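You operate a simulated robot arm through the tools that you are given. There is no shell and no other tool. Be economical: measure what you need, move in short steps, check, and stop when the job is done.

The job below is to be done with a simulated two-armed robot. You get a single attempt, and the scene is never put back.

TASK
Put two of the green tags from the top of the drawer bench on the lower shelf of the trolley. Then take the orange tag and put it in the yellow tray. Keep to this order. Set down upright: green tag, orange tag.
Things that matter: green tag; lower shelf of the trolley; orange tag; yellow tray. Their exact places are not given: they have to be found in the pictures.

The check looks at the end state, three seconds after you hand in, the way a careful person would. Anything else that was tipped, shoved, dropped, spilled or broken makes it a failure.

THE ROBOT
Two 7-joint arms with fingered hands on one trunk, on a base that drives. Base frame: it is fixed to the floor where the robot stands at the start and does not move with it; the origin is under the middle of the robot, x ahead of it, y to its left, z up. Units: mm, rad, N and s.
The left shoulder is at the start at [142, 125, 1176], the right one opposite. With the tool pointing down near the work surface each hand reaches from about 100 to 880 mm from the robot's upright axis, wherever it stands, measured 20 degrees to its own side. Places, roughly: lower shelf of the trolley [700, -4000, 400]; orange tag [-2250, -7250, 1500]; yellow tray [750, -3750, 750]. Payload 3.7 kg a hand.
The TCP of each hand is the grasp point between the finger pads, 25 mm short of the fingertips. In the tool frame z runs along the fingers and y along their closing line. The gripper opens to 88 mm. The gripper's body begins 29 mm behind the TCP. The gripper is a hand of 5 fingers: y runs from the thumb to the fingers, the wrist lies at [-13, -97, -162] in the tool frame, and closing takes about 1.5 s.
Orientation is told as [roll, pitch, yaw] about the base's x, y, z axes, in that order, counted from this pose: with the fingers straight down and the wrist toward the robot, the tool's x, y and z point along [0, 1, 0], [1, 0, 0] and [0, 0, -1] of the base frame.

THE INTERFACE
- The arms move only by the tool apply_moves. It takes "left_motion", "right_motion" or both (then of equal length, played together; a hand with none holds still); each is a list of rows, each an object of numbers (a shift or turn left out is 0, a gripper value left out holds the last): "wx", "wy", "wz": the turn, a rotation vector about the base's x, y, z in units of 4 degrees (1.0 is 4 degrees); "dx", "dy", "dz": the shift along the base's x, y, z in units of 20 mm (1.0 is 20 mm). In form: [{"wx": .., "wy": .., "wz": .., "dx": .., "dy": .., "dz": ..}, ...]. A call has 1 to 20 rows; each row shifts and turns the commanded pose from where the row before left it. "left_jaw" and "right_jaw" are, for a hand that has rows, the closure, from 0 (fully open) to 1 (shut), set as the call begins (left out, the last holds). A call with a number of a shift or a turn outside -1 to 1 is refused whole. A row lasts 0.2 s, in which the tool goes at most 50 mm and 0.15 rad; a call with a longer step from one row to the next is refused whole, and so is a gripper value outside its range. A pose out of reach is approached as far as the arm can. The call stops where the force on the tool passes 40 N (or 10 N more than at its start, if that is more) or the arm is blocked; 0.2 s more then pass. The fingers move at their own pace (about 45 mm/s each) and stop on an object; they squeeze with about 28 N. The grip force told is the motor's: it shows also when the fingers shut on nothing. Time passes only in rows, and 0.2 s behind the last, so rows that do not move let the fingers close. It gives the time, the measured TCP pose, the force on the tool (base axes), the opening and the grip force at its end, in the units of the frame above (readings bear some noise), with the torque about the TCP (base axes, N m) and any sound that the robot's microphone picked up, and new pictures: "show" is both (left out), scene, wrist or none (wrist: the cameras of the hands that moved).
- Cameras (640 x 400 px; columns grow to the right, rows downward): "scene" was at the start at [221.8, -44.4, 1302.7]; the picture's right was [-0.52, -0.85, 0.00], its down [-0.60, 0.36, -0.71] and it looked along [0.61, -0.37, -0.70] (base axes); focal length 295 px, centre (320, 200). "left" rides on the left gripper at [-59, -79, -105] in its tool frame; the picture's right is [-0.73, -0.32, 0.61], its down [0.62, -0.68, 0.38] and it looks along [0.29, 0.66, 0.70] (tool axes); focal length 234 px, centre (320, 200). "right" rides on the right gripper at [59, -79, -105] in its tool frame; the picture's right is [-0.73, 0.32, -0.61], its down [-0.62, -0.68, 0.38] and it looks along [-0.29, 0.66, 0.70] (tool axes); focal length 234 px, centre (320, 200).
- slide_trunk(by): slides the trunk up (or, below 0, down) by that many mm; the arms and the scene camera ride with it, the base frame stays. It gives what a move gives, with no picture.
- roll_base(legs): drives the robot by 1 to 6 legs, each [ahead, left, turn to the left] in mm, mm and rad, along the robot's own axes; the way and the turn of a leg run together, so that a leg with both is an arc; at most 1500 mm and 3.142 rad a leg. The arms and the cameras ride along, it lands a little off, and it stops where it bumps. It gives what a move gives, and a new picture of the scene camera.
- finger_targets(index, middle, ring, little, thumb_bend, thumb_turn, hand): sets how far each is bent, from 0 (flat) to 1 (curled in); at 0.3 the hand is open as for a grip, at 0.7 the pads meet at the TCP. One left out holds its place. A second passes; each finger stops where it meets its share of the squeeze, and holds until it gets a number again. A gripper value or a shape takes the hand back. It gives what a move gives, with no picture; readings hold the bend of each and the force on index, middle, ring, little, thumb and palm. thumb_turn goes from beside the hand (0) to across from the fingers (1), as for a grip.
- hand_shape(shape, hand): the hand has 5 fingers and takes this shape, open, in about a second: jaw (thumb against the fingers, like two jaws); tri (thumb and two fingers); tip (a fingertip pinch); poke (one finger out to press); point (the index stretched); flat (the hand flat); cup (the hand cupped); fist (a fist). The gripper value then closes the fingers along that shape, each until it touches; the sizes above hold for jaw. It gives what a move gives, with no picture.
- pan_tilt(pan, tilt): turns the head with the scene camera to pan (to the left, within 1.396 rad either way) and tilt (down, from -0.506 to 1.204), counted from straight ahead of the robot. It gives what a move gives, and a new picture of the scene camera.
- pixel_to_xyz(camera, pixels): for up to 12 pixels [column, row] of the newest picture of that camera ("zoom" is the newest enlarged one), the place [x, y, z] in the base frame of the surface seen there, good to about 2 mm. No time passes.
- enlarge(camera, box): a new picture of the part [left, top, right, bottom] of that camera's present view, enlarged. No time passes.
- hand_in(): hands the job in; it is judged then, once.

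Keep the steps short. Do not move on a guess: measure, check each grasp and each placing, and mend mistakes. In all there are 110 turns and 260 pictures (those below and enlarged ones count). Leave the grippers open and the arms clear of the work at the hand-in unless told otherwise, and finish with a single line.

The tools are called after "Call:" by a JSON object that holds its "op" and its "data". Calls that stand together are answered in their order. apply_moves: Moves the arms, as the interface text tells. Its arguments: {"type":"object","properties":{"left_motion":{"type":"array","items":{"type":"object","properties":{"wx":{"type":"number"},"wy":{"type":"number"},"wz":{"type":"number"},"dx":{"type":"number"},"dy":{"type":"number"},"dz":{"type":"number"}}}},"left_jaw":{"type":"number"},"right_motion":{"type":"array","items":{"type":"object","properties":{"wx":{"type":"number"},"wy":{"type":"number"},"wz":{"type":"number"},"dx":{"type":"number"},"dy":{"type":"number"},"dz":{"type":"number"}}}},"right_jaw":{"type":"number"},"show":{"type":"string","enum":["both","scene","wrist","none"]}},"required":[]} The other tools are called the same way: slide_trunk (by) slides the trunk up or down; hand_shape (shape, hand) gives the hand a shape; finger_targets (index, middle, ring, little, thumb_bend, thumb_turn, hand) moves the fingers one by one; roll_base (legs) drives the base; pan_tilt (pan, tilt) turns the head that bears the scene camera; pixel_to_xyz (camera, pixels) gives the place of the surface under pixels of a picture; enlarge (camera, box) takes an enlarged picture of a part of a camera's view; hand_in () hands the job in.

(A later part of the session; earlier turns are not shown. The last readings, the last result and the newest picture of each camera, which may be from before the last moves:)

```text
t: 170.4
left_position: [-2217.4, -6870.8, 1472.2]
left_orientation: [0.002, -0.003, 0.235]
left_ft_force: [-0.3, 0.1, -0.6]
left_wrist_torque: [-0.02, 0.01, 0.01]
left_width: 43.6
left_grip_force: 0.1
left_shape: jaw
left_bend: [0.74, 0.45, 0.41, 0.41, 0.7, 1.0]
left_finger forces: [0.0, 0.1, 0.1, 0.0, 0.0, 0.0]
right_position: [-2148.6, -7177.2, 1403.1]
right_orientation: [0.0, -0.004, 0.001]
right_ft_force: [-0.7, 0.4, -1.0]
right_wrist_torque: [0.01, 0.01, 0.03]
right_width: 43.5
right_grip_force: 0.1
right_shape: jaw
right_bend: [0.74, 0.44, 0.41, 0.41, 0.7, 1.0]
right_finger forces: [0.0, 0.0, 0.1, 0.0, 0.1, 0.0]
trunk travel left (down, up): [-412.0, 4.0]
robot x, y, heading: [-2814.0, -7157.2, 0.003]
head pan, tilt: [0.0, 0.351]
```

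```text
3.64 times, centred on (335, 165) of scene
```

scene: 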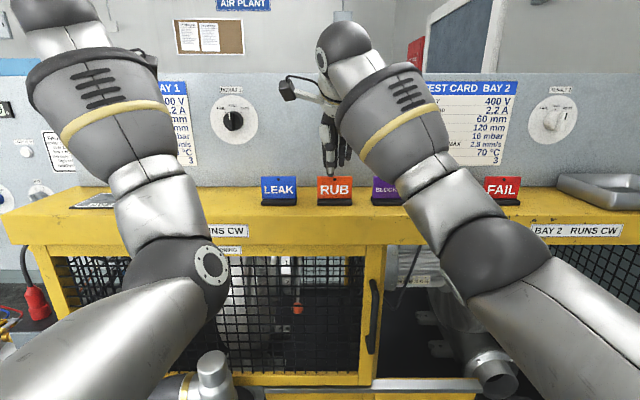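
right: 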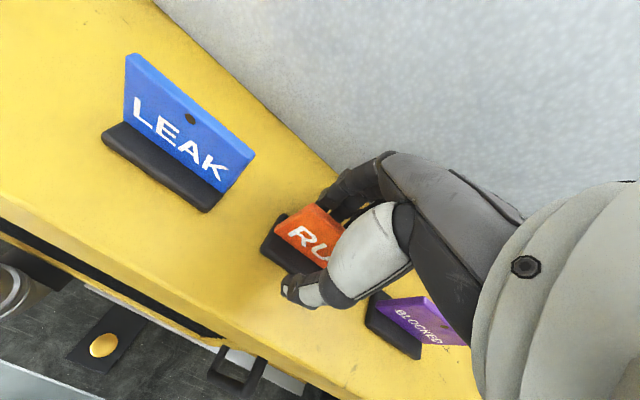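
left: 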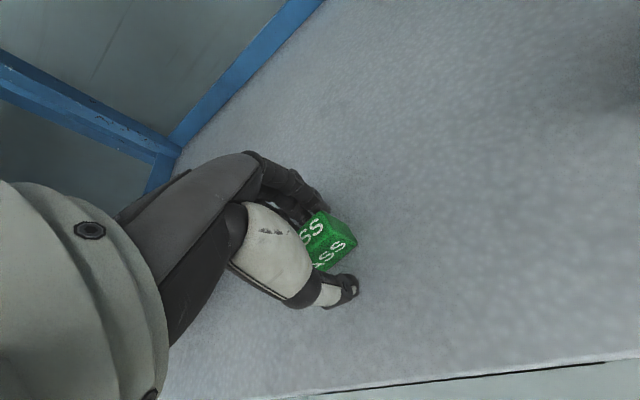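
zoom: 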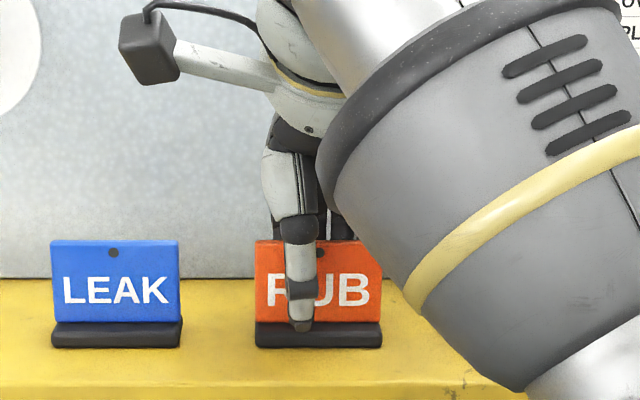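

Straddled correctly. Close.

Call:
{"op": "apply_moves", "data": {"right_jaw": 1, "right_motion": [{}, {}, {}, {}, {}, {}, {}, {}, {}], "show": "wrist"}}

```text
t: 172.4
left_position: [-2218.8, -6870.9, 1471.4]
left_orientation: [0.0, -0.003, 0.235]
left_ft_force: [-0.2, 0.4, 0.7]
left_wrist_torque: [-0.02, -0.01, 0.0]
left_width: 43.7
left_grip_force: 0.0
left_shape: jaw
left_bend: [0.74, 0.45, 0.41, 0.41, 0.7, 1.0]
left_finger forces: [0.0, 0.1, 0.0, 0.0, 0.0, 0.0]
right_position: [-2150.1, -7176.2, 1402.5]
right_orientation: [0.0, -0.002, 0.0]
right_ft_force: [0.4, 0.8, 0.7]
right_wrist_torque: [-0.01, -0.01, -0.02]
right_width: 0.4
right_grip_force: 27.7
right_shape: jaw
right_bend: [0.69, 0.7, 0.7, 0.7, 0.71, 1.0]
right_finger forces: [16.7, 6.3, 2.5, 0.1, 25.6, 0.0]
trunk travel left (down, up): [-412.0, 4.0]
robot x, y, heading: [-2812.0, -7160.3, -0.004]
head pan, tilt: [0.0, 0.351]
```

right: 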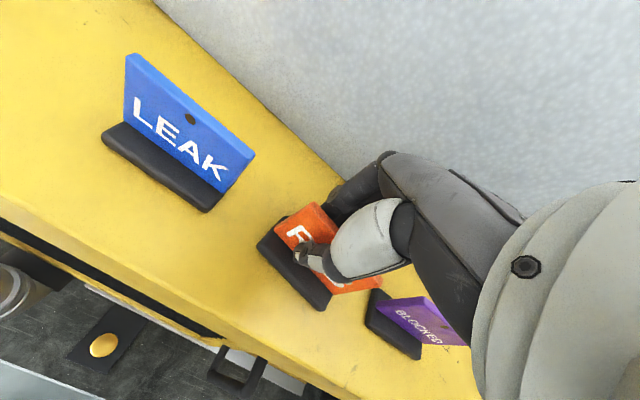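

Gripped. Lift straight up, slowly first.

Call:
{"op": "apply_moves", "data": {"right_motion": [{"dz": 0.5}, {"dz": 0.5}, {"dz": 1}, {"dz": 1}, {"dz": 1}, {"dz": 0.5}]}}

Call:
{"op": "enlarge", "data": {"camera": "scene", "box": [240, 100, 520, 240]}}

```text
t: 173.8
left_position: [-2217.0, -6871.5, 1472.4]
left_orientation: [-0.002, -0.001, 0.236]
left_ft_force: [0.6, -0.4, 0.7]
left_wrist_torque: [-0.01, 0.01, 0.01]
left_width: 44.0
left_grip_force: 0.0
left_shape: jaw
left_bend: [0.74, 0.45, 0.41, 0.41, 0.7, 1.0]
left_finger forces: [0.0, 0.0, 0.0, 0.0, 0.1, 0.0]
right_position: [-2148.5, -7179.1, 1493.7]
right_orientation: [0.001, -0.004, -0.002]
right_ft_force: [-0.1, -0.8, -0.2]
right_wrist_torque: [0.0, 0.06, -0.03]
right_width: 0.3
right_grip_force: 28.5
right_shape: jaw
right_bend: [0.69, 0.7, 0.7, 0.7, 0.71, 1.0]
right_finger forces: [17.2, 5.9, 2.4, 0.0, 25.4, 0.1]
trunk travel left (down, up): [-412.0, 4.0]
robot x, y, heading: [-2812.3, -7157.9, 0.0]
head pan, tilt: [0.0, 0.351]
```

scene: 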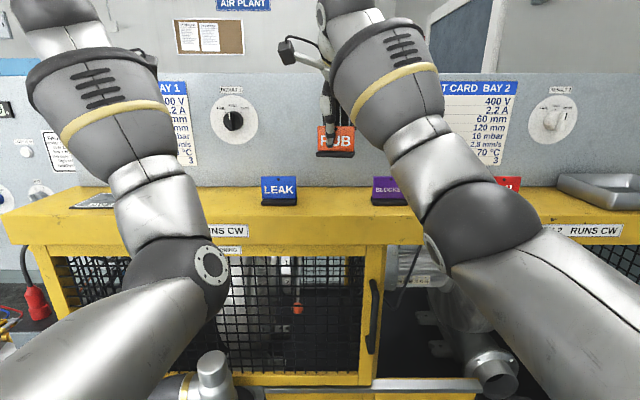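
right: 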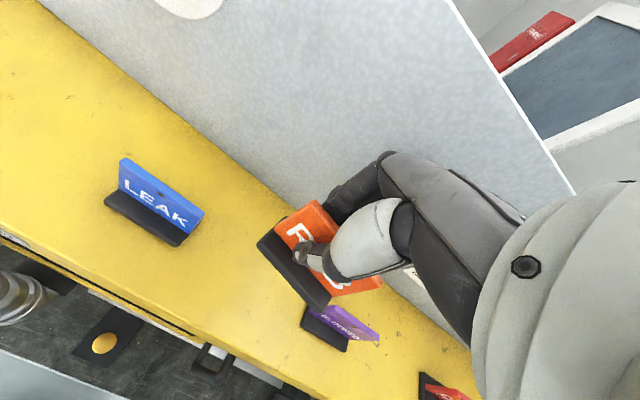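

```text
2.29 times, centred on (380, 170) of scene
```

zoom: 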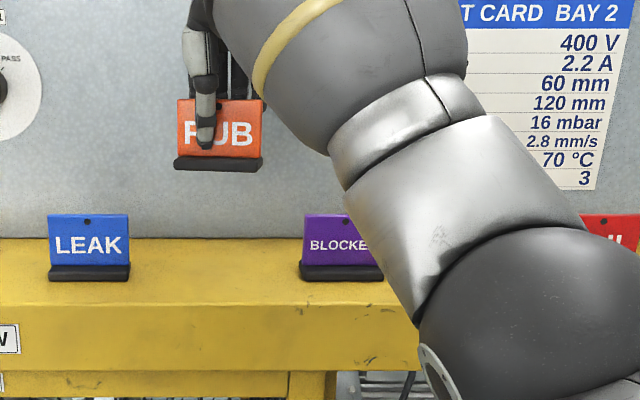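

Orange tag is held level; neighbours untouched. Back off, turn left, and drive up to the gap.

Call:
{"op": "roll_base", "data": {"legs": [[-450, 0, 0], [0, 0, 1.571], [1040, 0, 0], [1030, 0, 0]]}}

Call:
{"op": "slide_trunk", "data": {"by": -200}}

Call:
{"op": "pan_tilt", "data": {"pan": -0.7, "tilt": 0.35}}

```text
t: 190.2
left_position: [-3472.2, -4481.4, 1472.3]
left_orientation: [0.0, -0.002, 1.78]
left_ft_force: [-0.3, -0.2, -0.2]
left_wrist_torque: [-0.01, -0.01, 0.0]
left_width: 43.8
left_grip_force: 0.0
left_shape: jaw
left_bend: [0.74, 0.45, 0.41, 0.41, 0.7, 1.0]
left_finger forces: [0.0, 0.0, 0.0, 0.1, 0.0, 0.0]
right_position: [-3163.0, -4420.5, 1492.9]
right_orientation: [0.0, -0.002, 1.545]
right_ft_force: [-0.3, 0.6, -1.2]
right_wrist_torque: [0.03, 0.03, 0.0]
right_width: 0.0
right_grip_force: 27.9
right_shape: jaw
right_bend: [0.69, 0.7, 0.7, 0.7, 0.71, 1.0]
right_finger forces: [17.2, 5.6, 2.3, 0.1, 25.2, 0.1]
trunk travel left (down, up): [-412.0, 4.0]
robot x, y, heading: [-3200.8, -5084.6, 1.542]
head pan, tilt: [0.0, 0.351]
```

scene: 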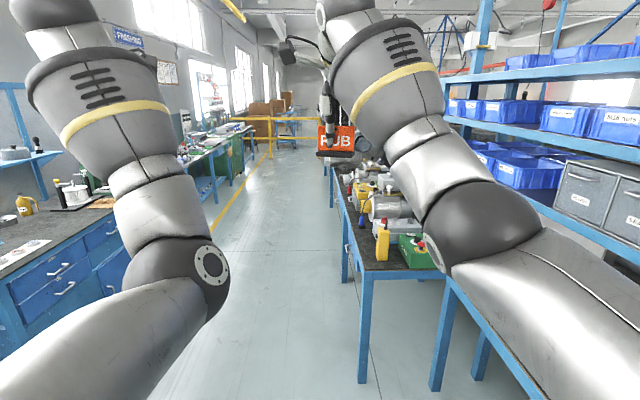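

```text
t: 192.4
left_position: [-3471.3, -4471.7, 1258.5]
left_orientation: [0.008, 0.026, 1.78]
left_ft_force: [-0.6, -0.6, 0.6]
left_wrist_torque: [0.01, 0.01, -0.04]
left_width: 43.7
left_grip_force: 0.0
left_shape: jaw
left_bend: [0.74, 0.45, 0.41, 0.41, 0.7, 1.0]
left_finger forces: [0.0, 0.0, 0.0, 0.0, 0.1, 0.1]
right_position: [-3164.0, -4422.4, 1295.0]
right_orientation: [0.0, -0.003, 1.545]
right_ft_force: [0.8, -1.0, 0.3]
right_wrist_torque: [0.02, -0.03, 0.0]
right_width: 0.0
right_grip_force: 28.0
right_shape: jaw
right_bend: [0.69, 0.7, 0.7, 0.7, 0.71, 1.0]
right_finger forces: [17.5, 5.6, 2.1, 0.0, 25.2, 0.1]
trunk travel left (down, up): [-212.0, 204.0]
robot x, y, heading: [-3202.8, -5087.4, 1.537]
head pan, tilt: [0.0, 0.351]
```

```text
t: 193.5
left_position: [-3471.5, -4469.3, 1256.2]
left_orientation: [0.007, 0.028, 1.781]
left_ft_force: [-0.5, 0.6, -0.5]
left_wrist_torque: [0.02, 0.0, -0.01]
left_width: 43.4
left_grip_force: 0.1
left_shape: jaw
left_bend: [0.74, 0.45, 0.41, 0.41, 0.7, 1.0]
left_finger forces: [0.0, 0.0, 0.0, 0.0, 0.0, 0.0]
right_position: [-3163.5, -4420.9, 1293.1]
right_orientation: [0.0, -0.003, 1.545]
right_ft_force: [0.4, 0.7, -0.2]
right_wrist_torque: [-0.03, -0.01, -0.04]
right_width: 0.3
right_grip_force: 27.8
right_shape: jaw
right_bend: [0.69, 0.7, 0.7, 0.7, 0.71, 1.0]
right_finger forces: [17.6, 5.6, 2.0, 0.0, 25.2, 0.1]
trunk travel left (down, up): [-212.0, 204.0]
robot x, y, heading: [-3200.9, -5084.6, 1.54]
head pan, tilt: [-0.7, 0.351]
```

scene: 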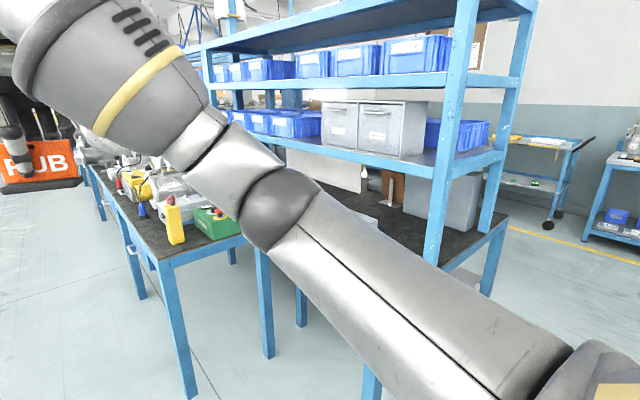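

Measure the bench and rack corners before turning.

Call:
{"op": "pixel_to_xyz", "data": {"camera": "scene", "pixels": [[175, 262], [240, 245], [440, 160], [510, 160], [215, 215], [455, 265], [505, 222], [430, 240], [170, 225]]}}

```text
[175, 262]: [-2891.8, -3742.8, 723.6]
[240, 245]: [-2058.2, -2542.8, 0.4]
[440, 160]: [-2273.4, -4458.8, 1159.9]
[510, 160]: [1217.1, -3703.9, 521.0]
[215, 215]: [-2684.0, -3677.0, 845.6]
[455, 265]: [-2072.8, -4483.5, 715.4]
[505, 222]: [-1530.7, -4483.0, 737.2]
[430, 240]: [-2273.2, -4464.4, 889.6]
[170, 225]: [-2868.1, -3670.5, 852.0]
```

Rack corner is >1.1 m away; turn is safe. Turn to face +x and drive through the gap.

Call:
{"op": "roll_base", "data": {"legs": [[0, 0, -1.54]]}}

Call:
{"op": "pan_tilt", "data": {"pan": 0, "tilt": 0.4}}

```text
t: 197.6
left_position: [-2602.9, -4780.5, 1257.1]
left_orientation: [0.009, 0.028, 0.263]
left_ft_force: [-0.3, 0.0, -0.1]
left_wrist_torque: [0.01, 0.05, 0.02]
left_width: 43.7
left_grip_force: 0.0
left_shape: jaw
left_bend: [0.74, 0.45, 0.41, 0.41, 0.7, 1.0]
left_finger forces: [0.0, 0.0, 0.0, 0.1, 0.0, 0.1]
right_position: [-2537.0, -5086.6, 1293.9]
right_orientation: [0.0, -0.004, 0.027]
right_ft_force: [0.2, -0.4, -1.0]
right_wrist_torque: [0.03, -0.02, 0.03]
right_width: 0.3
right_grip_force: 28.1
right_shape: jaw
right_bend: [0.69, 0.7, 0.7, 0.7, 0.71, 1.0]
right_finger forces: [17.4, 5.4, 2.1, 0.0, 24.9, 0.1]
trunk travel left (down, up): [-212.0, 204.0]
robot x, y, heading: [-3199.3, -5082.1, 0.025]
head pan, tilt: [-0.7, 0.351]
```

scene: 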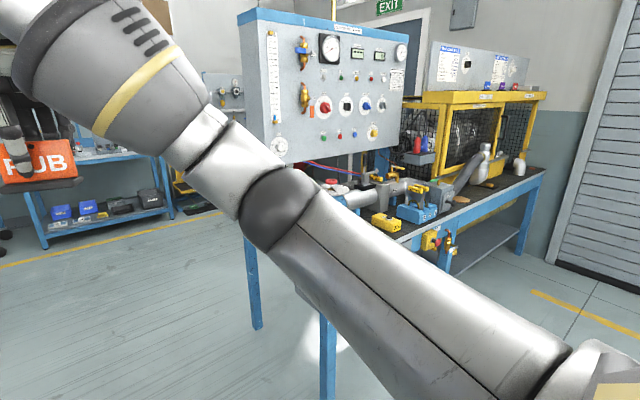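

```text
t: 198.7
left_position: [-2603.3, -4780.8, 1256.8]
left_orientation: [0.008, 0.028, 0.263]
left_ft_force: [-0.6, 0.2, 0.3]
left_wrist_torque: [-0.01, -0.04, -0.01]
left_width: 43.7
left_grip_force: 0.1
left_shape: jaw
left_bend: [0.74, 0.45, 0.41, 0.41, 0.7, 1.0]
left_finger forces: [0.0, 0.0, 0.0, 0.0, 0.1, 0.1]
right_position: [-2536.3, -5086.6, 1293.8]
right_orientation: [0.0, -0.003, 0.027]
right_ft_force: [-0.1, -0.2, -0.4]
right_wrist_torque: [0.0, 0.0, -0.02]
right_width: 0.2
right_grip_force: 28.0
right_shape: jaw
right_bend: [0.69, 0.7, 0.7, 0.7, 0.71, 1.0]
right_finger forces: [17.5, 5.3, 2.1, 0.1, 24.9, 0.0]
trunk travel left (down, up): [-212.0, 204.0]
robot x, y, heading: [-3200.5, -5083.5, 0.025]
head pan, tilt: [0.0, 0.4]
```

scene: 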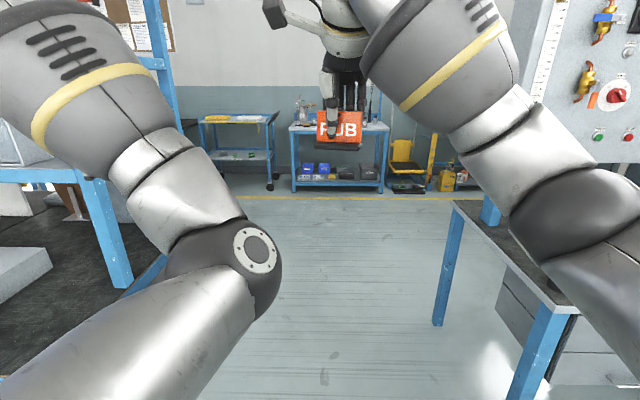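

Check elbow extents relative to the gap (-4460 … -5713).

Call:
{"op": "pixel_to_xyz", "data": {"camera": "scene", "pixels": [[60, 90], [20, 60], [255, 250], [150, 190], [570, 220], [500, 40], [620, 260], [20, 390]]}}

```text
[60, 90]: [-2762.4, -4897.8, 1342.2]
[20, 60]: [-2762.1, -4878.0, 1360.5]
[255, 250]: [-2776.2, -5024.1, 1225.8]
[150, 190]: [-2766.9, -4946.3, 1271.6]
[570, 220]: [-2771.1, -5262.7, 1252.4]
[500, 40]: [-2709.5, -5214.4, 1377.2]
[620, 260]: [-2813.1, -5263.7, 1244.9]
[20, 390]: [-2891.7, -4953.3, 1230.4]
```

All within the gap. Drive through, then slide left to the tray's y.

Call:
{"op": "roll_base", "data": {"legs": [[0, 0, -0.025], [1250, 0, 0], [1250, 0, 0], [0, 1200, 0]]}}

Call:
{"op": "pan_tilt", "data": {"pan": 0, "tilt": 0.55}}

```text
t: 221.4
left_position: [-114.9, -3589.6, 1258.0]
left_orientation: [0.008, 0.027, 0.245]
left_ft_force: [-1.1, -0.7, 0.6]
left_wrist_torque: [0.02, 0.02, 0.01]
left_width: 43.9
left_grip_force: 0.1
left_shape: jaw
left_bend: [0.74, 0.45, 0.41, 0.41, 0.7, 1.0]
left_finger forces: [0.0, 0.0, 0.0, 0.1, 0.1, 0.0]
right_position: [-55.3, -3896.4, 1292.9]
right_orientation: [0.0, -0.004, 0.008]
right_ft_force: [0.0, -0.2, -0.9]
right_wrist_torque: [-0.02, 0.03, 0.0]
right_width: 0.2
right_grip_force: 28.2
right_shape: jaw
right_bend: [0.69, 0.7, 0.7, 0.7, 0.71, 1.0]
right_finger forces: [17.6, 5.3, 2.1, 0.1, 25.0, 0.0]
trunk travel left (down, up): [-212.0, 204.0]
robot x, y, heading: [-721.6, -3878.9, 0.011]
head pan, tilt: [0.0, 0.4]
```

scene: 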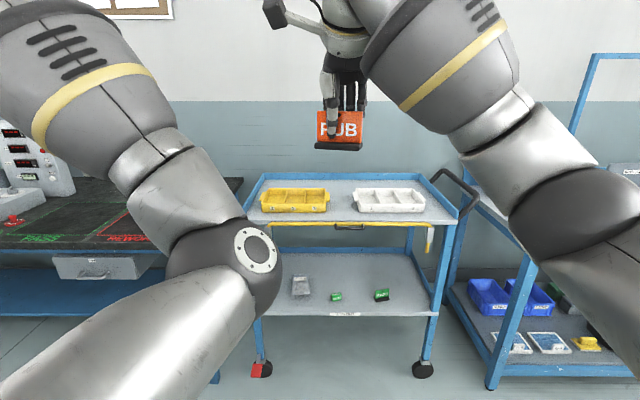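

```text
t: 222.1
left_position: [-114.8, -3589.2, 1256.6]
left_orientation: [0.005, 0.027, 0.244]
left_ft_force: [0.0, 0.2, 0.3]
left_wrist_torque: [-0.02, 0.02, -0.02]
left_width: 43.8
left_grip_force: 0.0
left_shape: jaw
left_bend: [0.74, 0.45, 0.41, 0.41, 0.7, 1.0]
left_finger forces: [0.0, 0.0, 0.0, 0.0, 0.0, 0.0]
right_position: [-55.8, -3897.3, 1293.9]
right_orientation: [0.002, -0.002, 0.008]
right_ft_force: [-0.8, 0.0, -0.5]
right_wrist_torque: [-0.01, -0.01, -0.04]
right_width: 0.1
right_grip_force: 27.9
right_shape: jaw
right_bend: [0.69, 0.7, 0.7, 0.7, 0.71, 1.0]
right_finger forces: [17.6, 5.3, 2.1, 0.0, 24.9, 0.0]
trunk travel left (down, up): [-212.0, 204.0]
robot x, y, heading: [-718.7, -3883.6, 0.005]
head pan, tilt: [0.0, 0.55]
```

scene: 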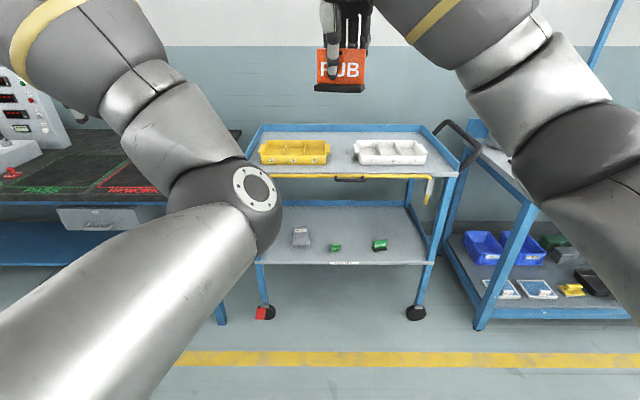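

Drive forward to the trolley, hands high above the tray.

Call:
{"op": "roll_base", "data": {"legs": [[600, 60, 0]]}}

Call:
{"op": "pan_tilt", "data": {"pan": 0.05, "tilt": 0.9}}

```text
t: 225.5
left_position: [479.5, -3526.3, 1256.7]
left_orientation: [0.007, 0.029, 0.247]
left_ft_force: [-0.4, -0.5, -0.7]
left_wrist_torque: [-0.02, 0.02, -0.01]
left_width: 43.6
left_grip_force: 0.0
left_shape: jaw
left_bend: [0.74, 0.45, 0.41, 0.41, 0.7, 1.0]
left_finger forces: [0.0, 0.1, 0.1, 0.0, 0.0, 0.0]
right_position: [540.6, -3832.8, 1293.2]
right_orientation: [0.0, -0.003, 0.012]
right_ft_force: [-1.0, -0.6, -0.4]
right_wrist_torque: [-0.01, -0.03, -0.02]
right_width: 0.1
right_grip_force: 27.5
right_shape: jaw
right_bend: [0.69, 0.7, 0.7, 0.7, 0.71, 1.0]
right_finger forces: [17.8, 5.3, 2.1, 0.0, 25.0, 0.0]
trunk travel left (down, up): [-212.0, 204.0]
robot x, y, heading: [-121.1, -3817.5, 0.006]
head pan, tilt: [0.0, 0.55]
```

scene: 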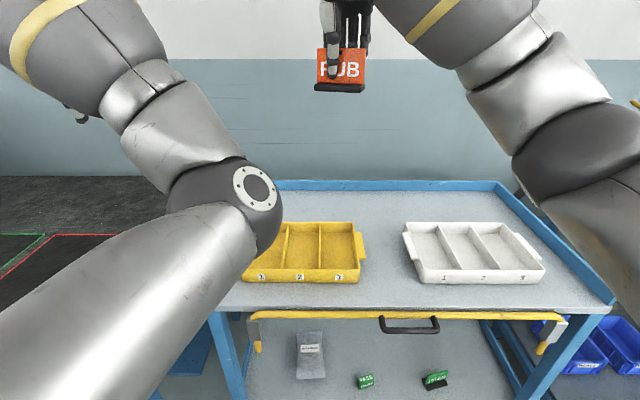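

```text
t: 226.3
left_position: [478.5, -3524.7, 1257.8]
left_orientation: [0.007, 0.027, 0.247]
left_ft_force: [1.1, 0.0, 0.0]
left_wrist_torque: [0.0, -0.01, 0.0]
left_width: 44.0
left_grip_force: 0.0
left_shape: jaw
left_bend: [0.74, 0.45, 0.41, 0.41, 0.7, 1.0]
left_finger forces: [0.0, 0.0, 0.0, 0.1, 0.1, 0.1]
right_position: [538.5, -3832.3, 1293.8]
right_orientation: [0.001, -0.003, 0.011]
right_ft_force: [-0.1, 0.1, -0.8]
right_wrist_torque: [-0.03, 0.0, 0.0]
right_width: 0.1
right_grip_force: 28.1
right_shape: jaw
right_bend: [0.69, 0.7, 0.7, 0.7, 0.71, 1.0]
right_finger forces: [17.7, 5.3, 2.1, 0.0, 24.8, 0.0]
trunk travel left (down, up): [-212.0, 204.0]
robot x, y, heading: [-125.2, -3817.5, 0.004]
head pan, tilt: [0.051, 0.901]
```

scene: 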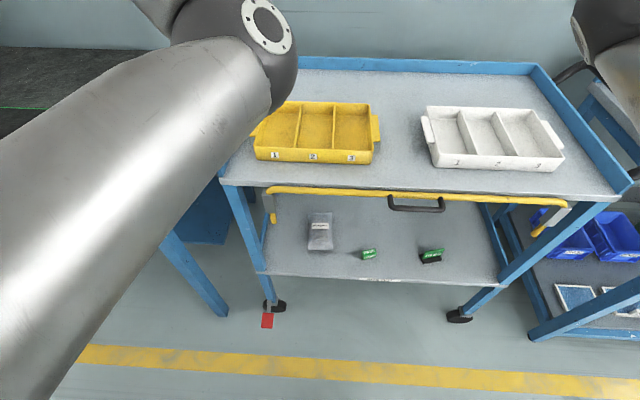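

Call:
{"op": "enlarge", "data": {"camera": "scene", "box": [235, 85, 395, 175]}}

Call:
{"op": "pixel_to_xyz", "data": {"camera": "zoom", "pixels": [[320, 150], [465, 150], [265, 150], [395, 155], [390, 80], [400, 240], [535, 150], [520, 80], [250, 90], [380, 220], [545, 230], [462, 100]]}}

```text
4.00 times, centred on (315, 130) of scene
```

zoom: 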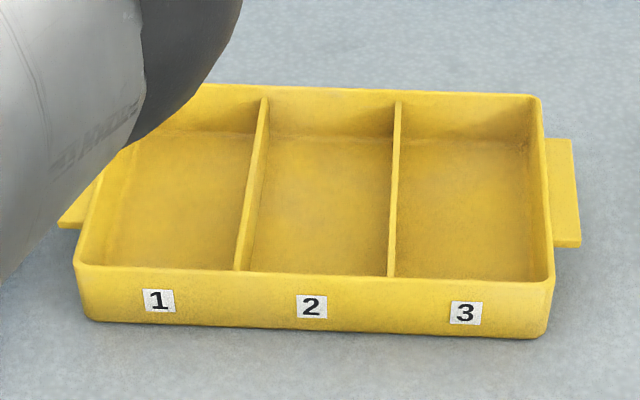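

```text
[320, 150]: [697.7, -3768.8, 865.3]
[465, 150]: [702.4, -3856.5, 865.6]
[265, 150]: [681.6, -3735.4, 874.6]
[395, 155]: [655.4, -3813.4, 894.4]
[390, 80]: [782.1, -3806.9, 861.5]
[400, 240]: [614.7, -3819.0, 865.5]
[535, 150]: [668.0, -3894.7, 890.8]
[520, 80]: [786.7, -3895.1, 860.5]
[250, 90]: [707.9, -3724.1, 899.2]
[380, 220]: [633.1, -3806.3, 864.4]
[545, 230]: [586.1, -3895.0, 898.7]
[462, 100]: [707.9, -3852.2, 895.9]
```

Compartment 3: inner y ≈ -3815…-3892, x ≈ 565…708, floor 865, rim 899. Now look at the tag in the hand to learn its yaw and the finger levels.

Call:
{"op": "pan_tilt", "data": {"pan": 0, "tilt": 0.25}}

Call:
{"op": "enlarge", "data": {"camera": "scene", "box": [280, 120, 400, 220]}}

Call:
{"op": "enlarge", "data": {"camera": "right", "box": [220, 150, 420, 330]}}

```text
t: 227.4
left_position: [479.0, -3526.0, 1256.6]
left_orientation: [0.009, 0.027, 0.246]
left_ft_force: [-0.2, 0.0, 0.0]
left_wrist_torque: [-0.01, 0.0, 0.0]
left_width: 43.8
left_grip_force: 0.0
left_shape: jaw
left_bend: [0.74, 0.45, 0.41, 0.41, 0.7, 1.0]
left_finger forces: [0.0, 0.0, 0.0, 0.0, 0.0, 0.1]
right_position: [538.5, -3832.8, 1293.0]
right_orientation: [0.001, -0.004, 0.01]
right_ft_force: [0.6, -0.2, 0.0]
right_wrist_torque: [-0.03, -0.03, 0.0]
right_width: 0.3
right_grip_force: 27.8
right_shape: jaw
right_bend: [0.69, 0.7, 0.7, 0.7, 0.71, 1.0]
right_finger forces: [17.6, 5.3, 2.1, 0.1, 24.9, 0.1]
trunk travel left (down, up): [-212.0, 204.0]
robot x, y, heading: [-124.1, -3821.7, 0.005]
head pan, tilt: [0.0, 0.25]
```

scene: 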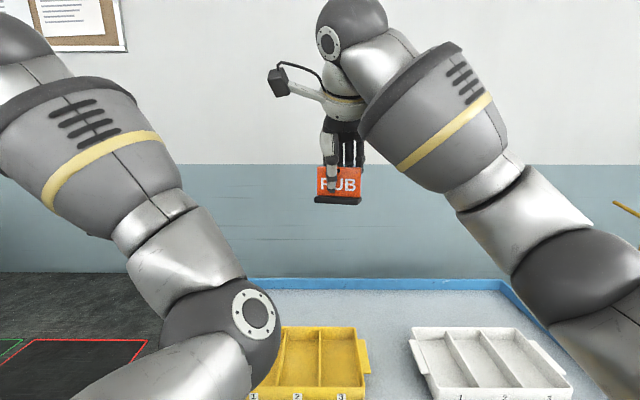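

```text
4.00 times, centred on (340, 170) of scene
```

zoom: 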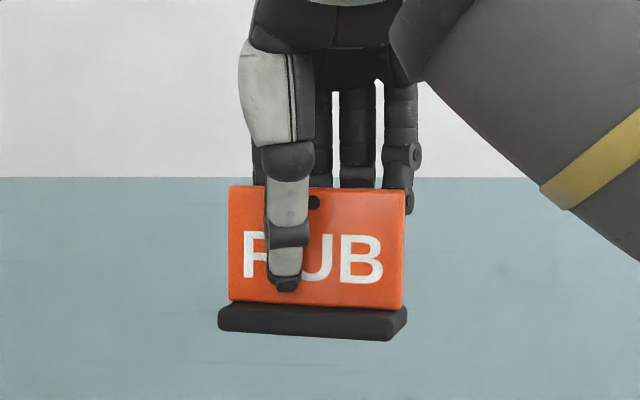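

```text
2.22 times, centred on (320, 240) of right
```

zoom: 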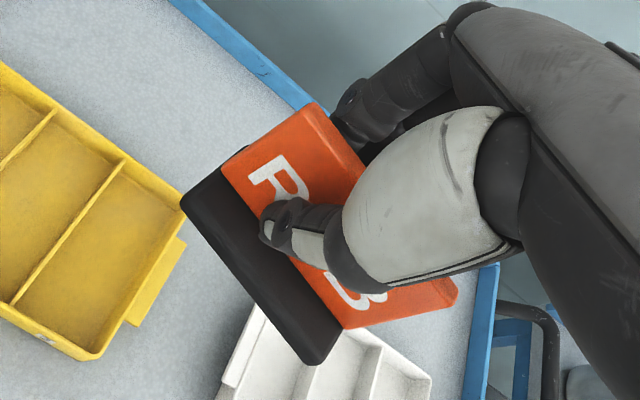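

Call:
{"op": "pixel_to_xyz", "data": {"camera": "scene", "pixels": [[319, 178], [359, 178], [346, 178], [318, 202], [354, 203], [337, 202.5], [359, 195], [339, 168]]}}

Call:
{"op": "pixel_to_xyz", "data": {"camera": "zoom", "pixels": [[245, 165], [315, 110], [200, 200], [310, 350], [340, 325], [225, 175], [440, 290], [345, 135]]}}

```text
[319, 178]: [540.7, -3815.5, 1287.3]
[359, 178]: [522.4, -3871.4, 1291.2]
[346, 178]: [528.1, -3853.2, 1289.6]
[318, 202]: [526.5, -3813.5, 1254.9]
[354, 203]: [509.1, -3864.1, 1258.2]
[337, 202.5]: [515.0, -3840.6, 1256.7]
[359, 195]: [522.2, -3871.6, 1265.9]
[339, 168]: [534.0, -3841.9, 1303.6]
```

```text
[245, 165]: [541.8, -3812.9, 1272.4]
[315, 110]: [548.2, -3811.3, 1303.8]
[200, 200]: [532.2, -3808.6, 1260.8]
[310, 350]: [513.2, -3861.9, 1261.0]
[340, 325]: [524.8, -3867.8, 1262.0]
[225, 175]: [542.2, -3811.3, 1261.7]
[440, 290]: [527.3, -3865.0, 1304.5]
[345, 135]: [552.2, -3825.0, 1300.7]
```

The tag is yawed -0.317 in the hand. Turn the hand +4.54 units, move over compartment 3, and move the left arm away to the left.

Call:
{"op": "apply_moves", "data": {"right_motion": [{"dx": 0.51, "dy": -0.045, "wz": 0.454}, {"dx": 0.51, "dy": -0.045, "wz": 0.454}, {"dx": 0.51, "dy": -0.045, "wz": 0.454}, {"dx": 0.51, "dy": -0.045, "wz": 0.454}, {"dx": 0.51, "dy": -0.045, "wz": 0.454}, {"dx": 0.51, "dy": -0.045, "wz": 0.454}, {"dx": 0.51, "dy": -0.045, "wz": 0.454}, {"dx": 0.51, "dy": -0.045, "wz": 0.454}, {"dx": 0.51, "dy": -0.045, "wz": 0.454}, {"dx": 0.51, "dy": -0.045, "wz": 0.454}], "left_motion": [{"dy": 1}, {"dy": 1}, {"dy": 1}, {"dy": 1}, {"dy": 1}, {"dy": 1}, {"dy": 1}, {"dy": 1}, {}, {}]}}

```text
t: 229.6
left_position: [478.9, -3366.4, 1256.8]
left_orientation: [0.007, 0.029, 0.247]
left_ft_force: [-0.1, -0.3, -0.1]
left_wrist_torque: [0.01, -0.04, -0.02]
left_width: 43.5
left_grip_force: 0.1
left_shape: jaw
left_bend: [0.74, 0.45, 0.41, 0.41, 0.7, 1.0]
left_finger forces: [0.0, 0.0, 0.1, 0.0, 0.1, 0.0]
right_position: [641.9, -3841.4, 1294.3]
right_orientation: [0.0, -0.003, 0.328]
right_ft_force: [0.3, 0.4, 0.9]
right_wrist_torque: [-0.03, 0.02, 0.0]
right_width: 0.0
right_grip_force: 27.8
right_shape: jaw
right_bend: [0.69, 0.7, 0.7, 0.7, 0.72, 1.0]
right_finger forces: [17.7, 5.2, 2.0, 0.0, 24.9, 0.0]
trunk travel left (down, up): [-212.0, 204.0]
robot x, y, heading: [-122.8, -3814.0, 0.009]
head pan, tilt: [0.0, 0.25]
```

scene: 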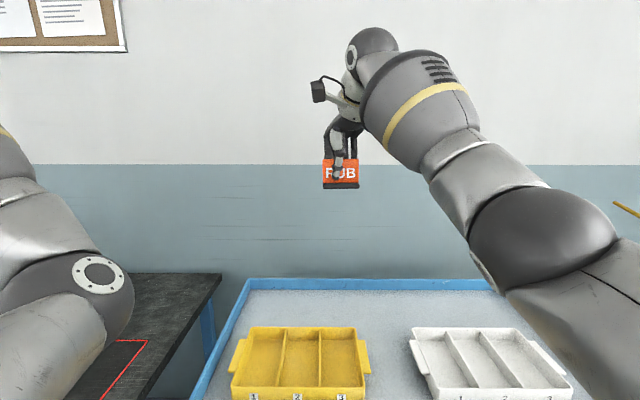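
right: 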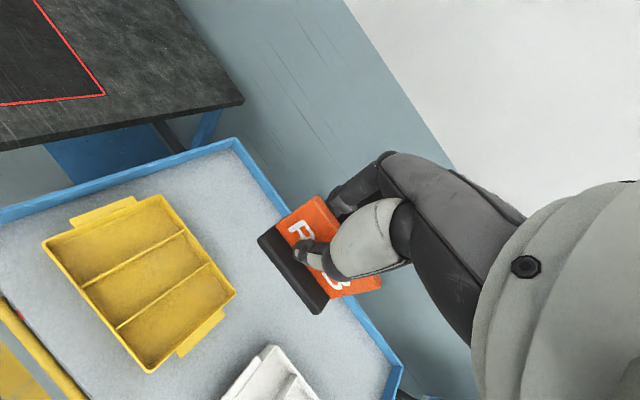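
left: 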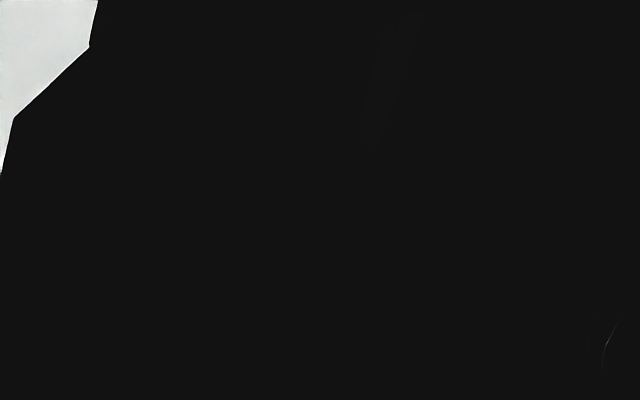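

The left camera is dark; check around the left hand, and re-measure the tag's squareness.

Call:
{"op": "pixel_to_xyz", "data": {"camera": "scene", "pixels": [[325, 172], [356, 172], [326, 187], [356, 187], [350, 180]]}}

Call:
{"op": "pan_tilt", "data": {"pan": 0.7, "tilt": 0.2}}

```text
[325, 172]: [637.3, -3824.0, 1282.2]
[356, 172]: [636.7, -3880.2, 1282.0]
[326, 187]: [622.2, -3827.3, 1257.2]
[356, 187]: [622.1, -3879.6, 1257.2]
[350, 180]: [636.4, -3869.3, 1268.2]
```

```text
t: 230.6
left_position: [479.6, -3365.2, 1257.4]
left_orientation: [0.008, 0.026, 0.247]
left_ft_force: [-0.3, 1.0, -0.1]
left_wrist_torque: [0.02, -0.01, 0.02]
left_width: 43.7
left_grip_force: 0.0
left_shape: jaw
left_bend: [0.74, 0.45, 0.41, 0.41, 0.7, 1.0]
left_finger forces: [0.1, 0.0, 0.0, 0.1, 0.0, 0.0]
right_position: [642.4, -3842.7, 1295.2]
right_orientation: [-0.002, -0.004, 0.328]
right_ft_force: [-0.2, -0.1, -1.0]
right_wrist_torque: [0.04, 0.0, 0.04]
right_width: 0.2
right_grip_force: 27.8
right_shape: jaw
right_bend: [0.69, 0.7, 0.7, 0.7, 0.72, 1.0]
right_finger forces: [17.7, 5.2, 2.2, 0.1, 24.9, 0.0]
trunk travel left (down, up): [-212.0, 204.0]
robot x, y, heading: [-123.3, -3814.4, 0.006]
head pan, tilt: [0.7, 0.201]
```

scene: 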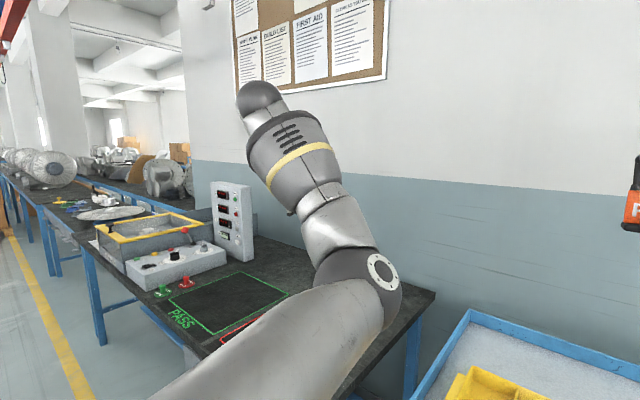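

Tag is square, centred at y≈-3852, x≈639; left arm is free. Lower to z≈955 (tag bottom ≈15 mm above the rim).

Call:
{"op": "apply_moves", "data": {"right_motion": [{"dz": -1}, {"dz": -1}, {"dz": -1}, {"dz": -1}, {"dz": -1}, {"dz": -1}, {"dz": -1}, {"dz": -1}, {"dz": -1}, {"dz": -1}, {"dz": -1}, {"dz": -1}, {"dz": -1}, {"dz": -1}, {"dz": -1}, {"dz": -1}, {"dz": -0.9}], "show": "wrist"}}

Call:
{"op": "pan_tilt", "data": {"pan": -0.05, "tilt": 0.75}}

Call:
{"op": "enlarge", "data": {"camera": "scene", "box": [240, 90, 400, 210]}}

```text
t: 234.2
left_position: [479.1, -3365.8, 1256.0]
left_orientation: [0.006, 0.03, 0.246]
left_ft_force: [-0.7, 0.4, -0.2]
left_wrist_torque: [-0.04, 0.01, -0.02]
left_width: 43.6
left_grip_force: 0.2
left_shape: jaw
left_bend: [0.74, 0.45, 0.41, 0.41, 0.7, 1.0]
left_finger forces: [0.1, 0.0, 0.1, 0.1, 0.1, 0.1]
right_position: [642.8, -3841.0, 955.7]
right_orientation: [0.001, -0.004, 0.328]
right_ft_force: [-0.6, 0.7, 0.0]
right_wrist_torque: [0.02, -0.01, 0.0]
right_width: 0.0
right_grip_force: 27.2
right_shape: jaw
right_bend: [0.69, 0.7, 0.7, 0.7, 0.72, 1.0]
right_finger forces: [18.1, 4.9, 2.0, 0.0, 24.9, 0.1]
trunk travel left (down, up): [-212.0, 204.0]
robot x, y, heading: [-125.8, -3822.1, 0.009]
head pan, tilt: [0.7, 0.201]
```

right: 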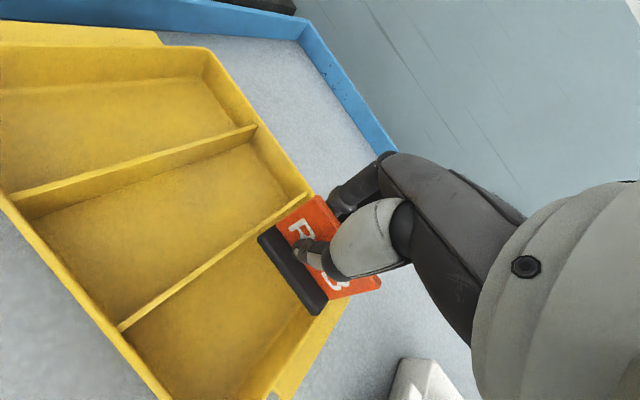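

```text
t: 235.3
left_position: [478.8, -3365.8, 1257.5]
left_orientation: [0.006, 0.028, 0.247]
left_ft_force: [-0.6, -0.1, 0.1]
left_wrist_torque: [0.02, 0.02, -0.02]
left_width: 43.7
left_grip_force: 0.0
left_shape: jaw
left_bend: [0.74, 0.45, 0.41, 0.41, 0.7, 1.0]
left_finger forces: [0.0, 0.0, 0.1, 0.1, 0.0, 0.1]
right_position: [642.4, -3841.3, 956.6]
right_orientation: [0.0, -0.005, 0.329]
right_ft_force: [0.7, 0.1, -1.1]
right_wrist_torque: [0.0, 0.0, -0.02]
right_width: 0.1
right_grip_force: 28.2
right_shape: jaw
right_bend: [0.69, 0.7, 0.7, 0.7, 0.72, 1.0]
right_finger forces: [18.2, 4.8, 2.1, 0.0, 24.9, 0.1]
trunk travel left (down, up): [-212.0, 204.0]
robot x, y, heading: [-123.4, -3816.3, 0.004]
head pan, tilt: [-0.051, 0.75]
```

scene: 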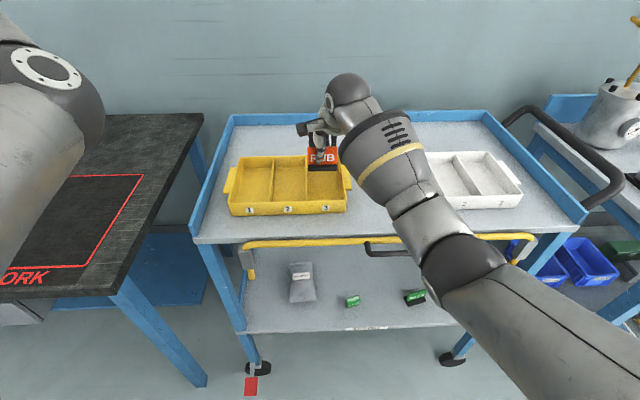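

```text
3.33 times, centred on (320, 150) of scene
```

zoom: 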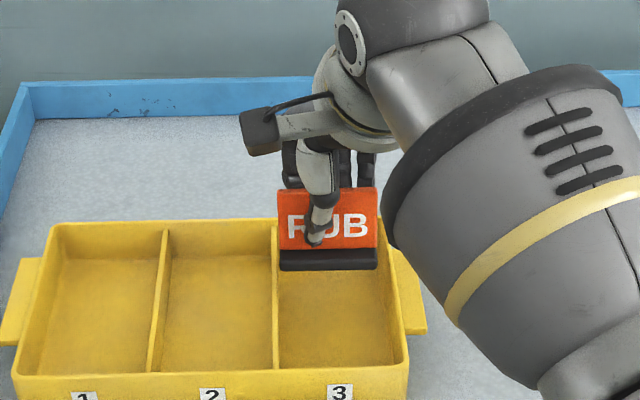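

Call:
{"op": "pixel_to_xyz", "data": {"camera": "zoom", "pixels": [[283, 262], [374, 262], [330, 262], [274, 290], [274, 340], [396, 290], [403, 340], [290, 230], [372, 230], [392, 350], [284, 350], [330, 330]]}}

```text
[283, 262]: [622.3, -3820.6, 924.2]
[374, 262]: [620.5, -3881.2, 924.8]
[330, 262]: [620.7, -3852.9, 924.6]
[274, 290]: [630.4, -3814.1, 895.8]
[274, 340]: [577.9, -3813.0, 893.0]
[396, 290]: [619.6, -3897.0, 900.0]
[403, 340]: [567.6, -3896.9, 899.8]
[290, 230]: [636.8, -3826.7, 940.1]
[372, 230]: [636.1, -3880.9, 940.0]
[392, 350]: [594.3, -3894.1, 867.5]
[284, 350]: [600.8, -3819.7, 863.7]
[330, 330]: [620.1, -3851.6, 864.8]
```

Tag base y -3819…-3883; compartment -3815…-3894. Shift 3.5 mm right, then lower into it.

Call:
{"op": "apply_moves", "data": {"right_motion": [{"dy": -0.17}, {"dz": -0.6}, {"dz": -0.6}, {"dz": -0.5}, {"dz": -0.4}, {}]}}

Call:
{"op": "enlarge", "data": {"camera": "scene", "box": [240, 90, 400, 210]}}

```text
t: 236.7
left_position: [479.5, -3365.6, 1257.2]
left_orientation: [0.007, 0.027, 0.246]
left_ft_force: [0.0, -0.1, -1.0]
left_wrist_torque: [-0.01, -0.06, 0.0]
left_width: 43.7
left_grip_force: 0.1
left_shape: jaw
left_bend: [0.74, 0.45, 0.41, 0.41, 0.7, 1.0]
left_finger forces: [0.0, 0.1, 0.1, 0.0, 0.1, 0.0]
right_position: [641.7, -3844.9, 912.9]
right_orientation: [0.0, -0.003, 0.329]
right_ft_force: [0.6, -0.1, -0.7]
right_wrist_torque: [0.04, 0.02, -0.03]
right_width: 0.3
right_grip_force: 28.4
right_shape: jaw
right_bend: [0.69, 0.7, 0.7, 0.7, 0.72, 1.0]
right_finger forces: [18.1, 4.8, 1.9, 0.0, 24.9, 0.0]
trunk travel left (down, up): [-212.0, 204.0]
robot x, y, heading: [-122.0, -3817.2, 0.01]
head pan, tilt: [-0.051, 0.75]
```

scene: 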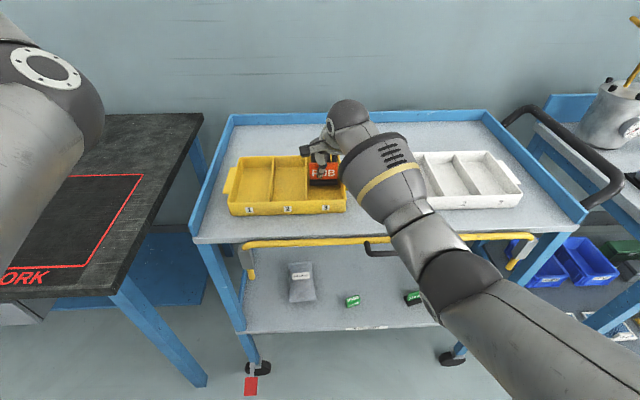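
right: 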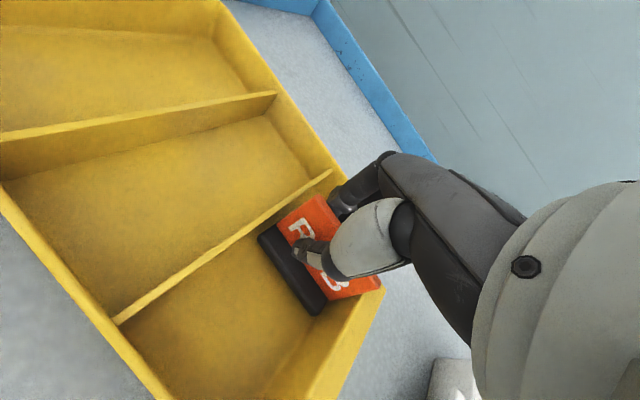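

```text
3.33 times, centred on (320, 150) of scene
```

zoom: 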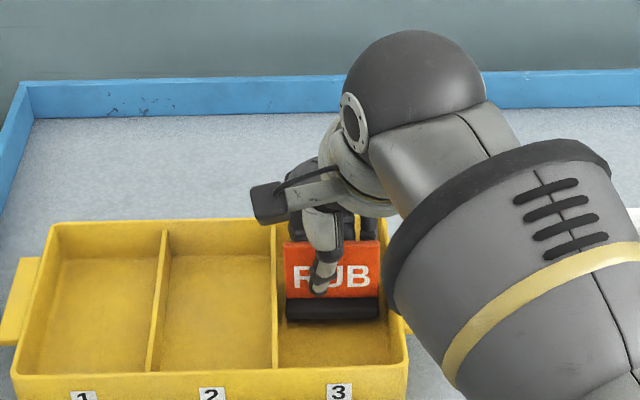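

In compartment 3 with room on both sides. Creep down to contact.

Call:
{"op": "apply_moves", "data": {"right_motion": [{"dz": -0.15}, {"dz": -0.1}, {"dz": -0.06}, {}], "show": "none"}}

```text
t: 237.7
left_position: [478.6, -3365.8, 1257.0]
left_orientation: [0.007, 0.029, 0.247]
left_ft_force: [-0.3, 0.0, -0.5]
left_wrist_torque: [-0.03, -0.01, 0.01]
left_width: 43.6
left_grip_force: 0.0
left_shape: jaw
left_bend: [0.74, 0.45, 0.41, 0.41, 0.7, 1.0]
left_finger forces: [0.0, 0.0, 0.0, 0.0, 0.0, 0.0]
right_position: [641.9, -3844.6, 907.4]
right_orientation: [-0.002, -0.003, 0.328]
right_ft_force: [-1.7, -0.5, 0.7]
right_wrist_torque: [0.02, -0.02, 0.0]
right_width: 0.3
right_grip_force: 28.1
right_shape: jaw
right_bend: [0.69, 0.7, 0.7, 0.7, 0.72, 1.0]
right_finger forces: [18.3, 5.0, 1.8, 0.1, 25.3, 0.1]
trunk travel left (down, up): [-212.0, 204.0]
robot x, y, heading: [-127.9, -3816.4, 0.007]
head pan, tilt: [-0.051, 0.75]
```

Call:
{"op": "apply_moves", "data": {"right_motion": [{"dz": -0.06}, {}], "show": "none"}}

```text
t: 238.3
left_position: [478.6, -3365.6, 1257.5]
left_orientation: [0.007, 0.028, 0.246]
left_ft_force: [0.2, -1.1, 0.1]
left_wrist_torque: [-0.02, 0.0, 0.02]
left_width: 43.6
left_grip_force: 0.0
left_shape: jaw
left_bend: [0.74, 0.45, 0.41, 0.41, 0.7, 1.0]
left_finger forces: [0.0, 0.0, 0.0, 0.0, 0.0, 0.0]
right_position: [641.9, -3844.8, 907.2]
right_orientation: [0.0, -0.004, 0.328]
right_ft_force: [-0.2, -0.7, 3.4]
right_wrist_torque: [0.01, -0.05, -0.02]
right_width: 0.2
right_grip_force: 28.3
right_shape: jaw
right_bend: [0.69, 0.7, 0.7, 0.7, 0.72, 1.0]
right_finger forces: [18.2, 5.3, 1.9, 0.0, 25.7, 0.1]
trunk travel left (down, up): [-212.0, 204.0]
robot x, y, heading: [-123.2, -3816.9, 0.009]
head pan, tilt: [-0.051, 0.75]
```

Contact (3.4 N). The green card turned about +0.3 rad back on release, so I'll lift 4 mm and turn the hand -0.16 so that both yaws stay well inside the compartment, then set down again.

Call:
{"op": "apply_moves", "data": {"right_motion": [{"dz": 0.2}, {"wz": -0.8}, {"wz": -0.8}, {"wz": -0.7}, {}, {"dz": -0.12}, {"dz": -0.08}, {}]}}

Call:
{"op": "enlarge", "data": {"camera": "scene", "box": [240, 90, 400, 210]}}

```text
t: 240.1
left_position: [479.2, -3365.9, 1256.8]
left_orientation: [0.007, 0.027, 0.245]
left_ft_force: [0.1, 0.1, 0.6]
left_wrist_torque: [0.01, 0.0, -0.01]
left_width: 44.0
left_grip_force: 0.1
left_shape: jaw
left_bend: [0.74, 0.45, 0.41, 0.41, 0.7, 1.0]
left_finger forces: [0.1, 0.0, 0.0, 0.1, 0.0, 0.1]
right_position: [640.8, -3846.4, 906.8]
right_orientation: [0.001, -0.005, 0.168]
right_ft_force: [-0.9, 0.5, 3.2]
right_wrist_torque: [0.04, -0.06, 0.05]
right_width: 0.2
right_grip_force: 28.0
right_shape: jaw
right_bend: [0.69, 0.7, 0.7, 0.7, 0.72, 1.0]
right_finger forces: [18.1, 5.0, 1.8, 0.0, 25.6, 0.1]
trunk travel left (down, up): [-212.0, 204.0]
robot x, y, heading: [-122.7, -3819.3, 0.009]
head pan, tilt: [-0.051, 0.75]
```

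scene: 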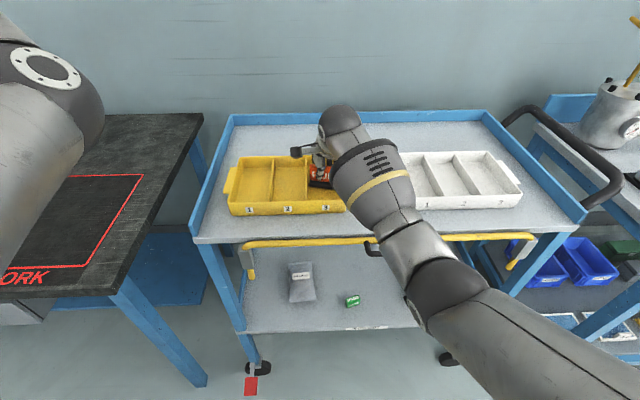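
right: 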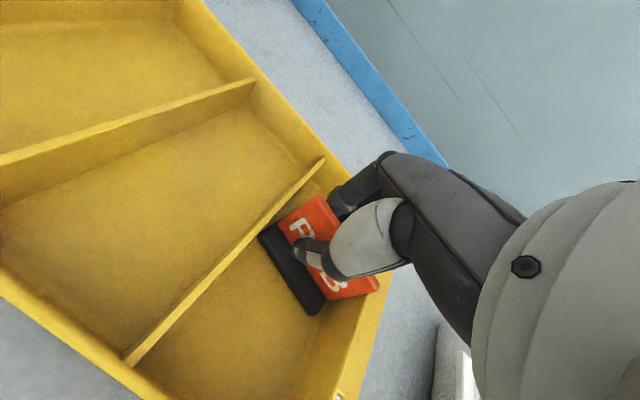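

```text
3.33 times, centred on (320, 150) of scene
```

zoom: 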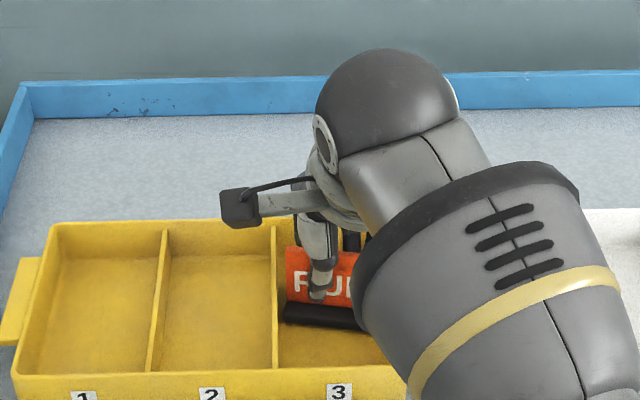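

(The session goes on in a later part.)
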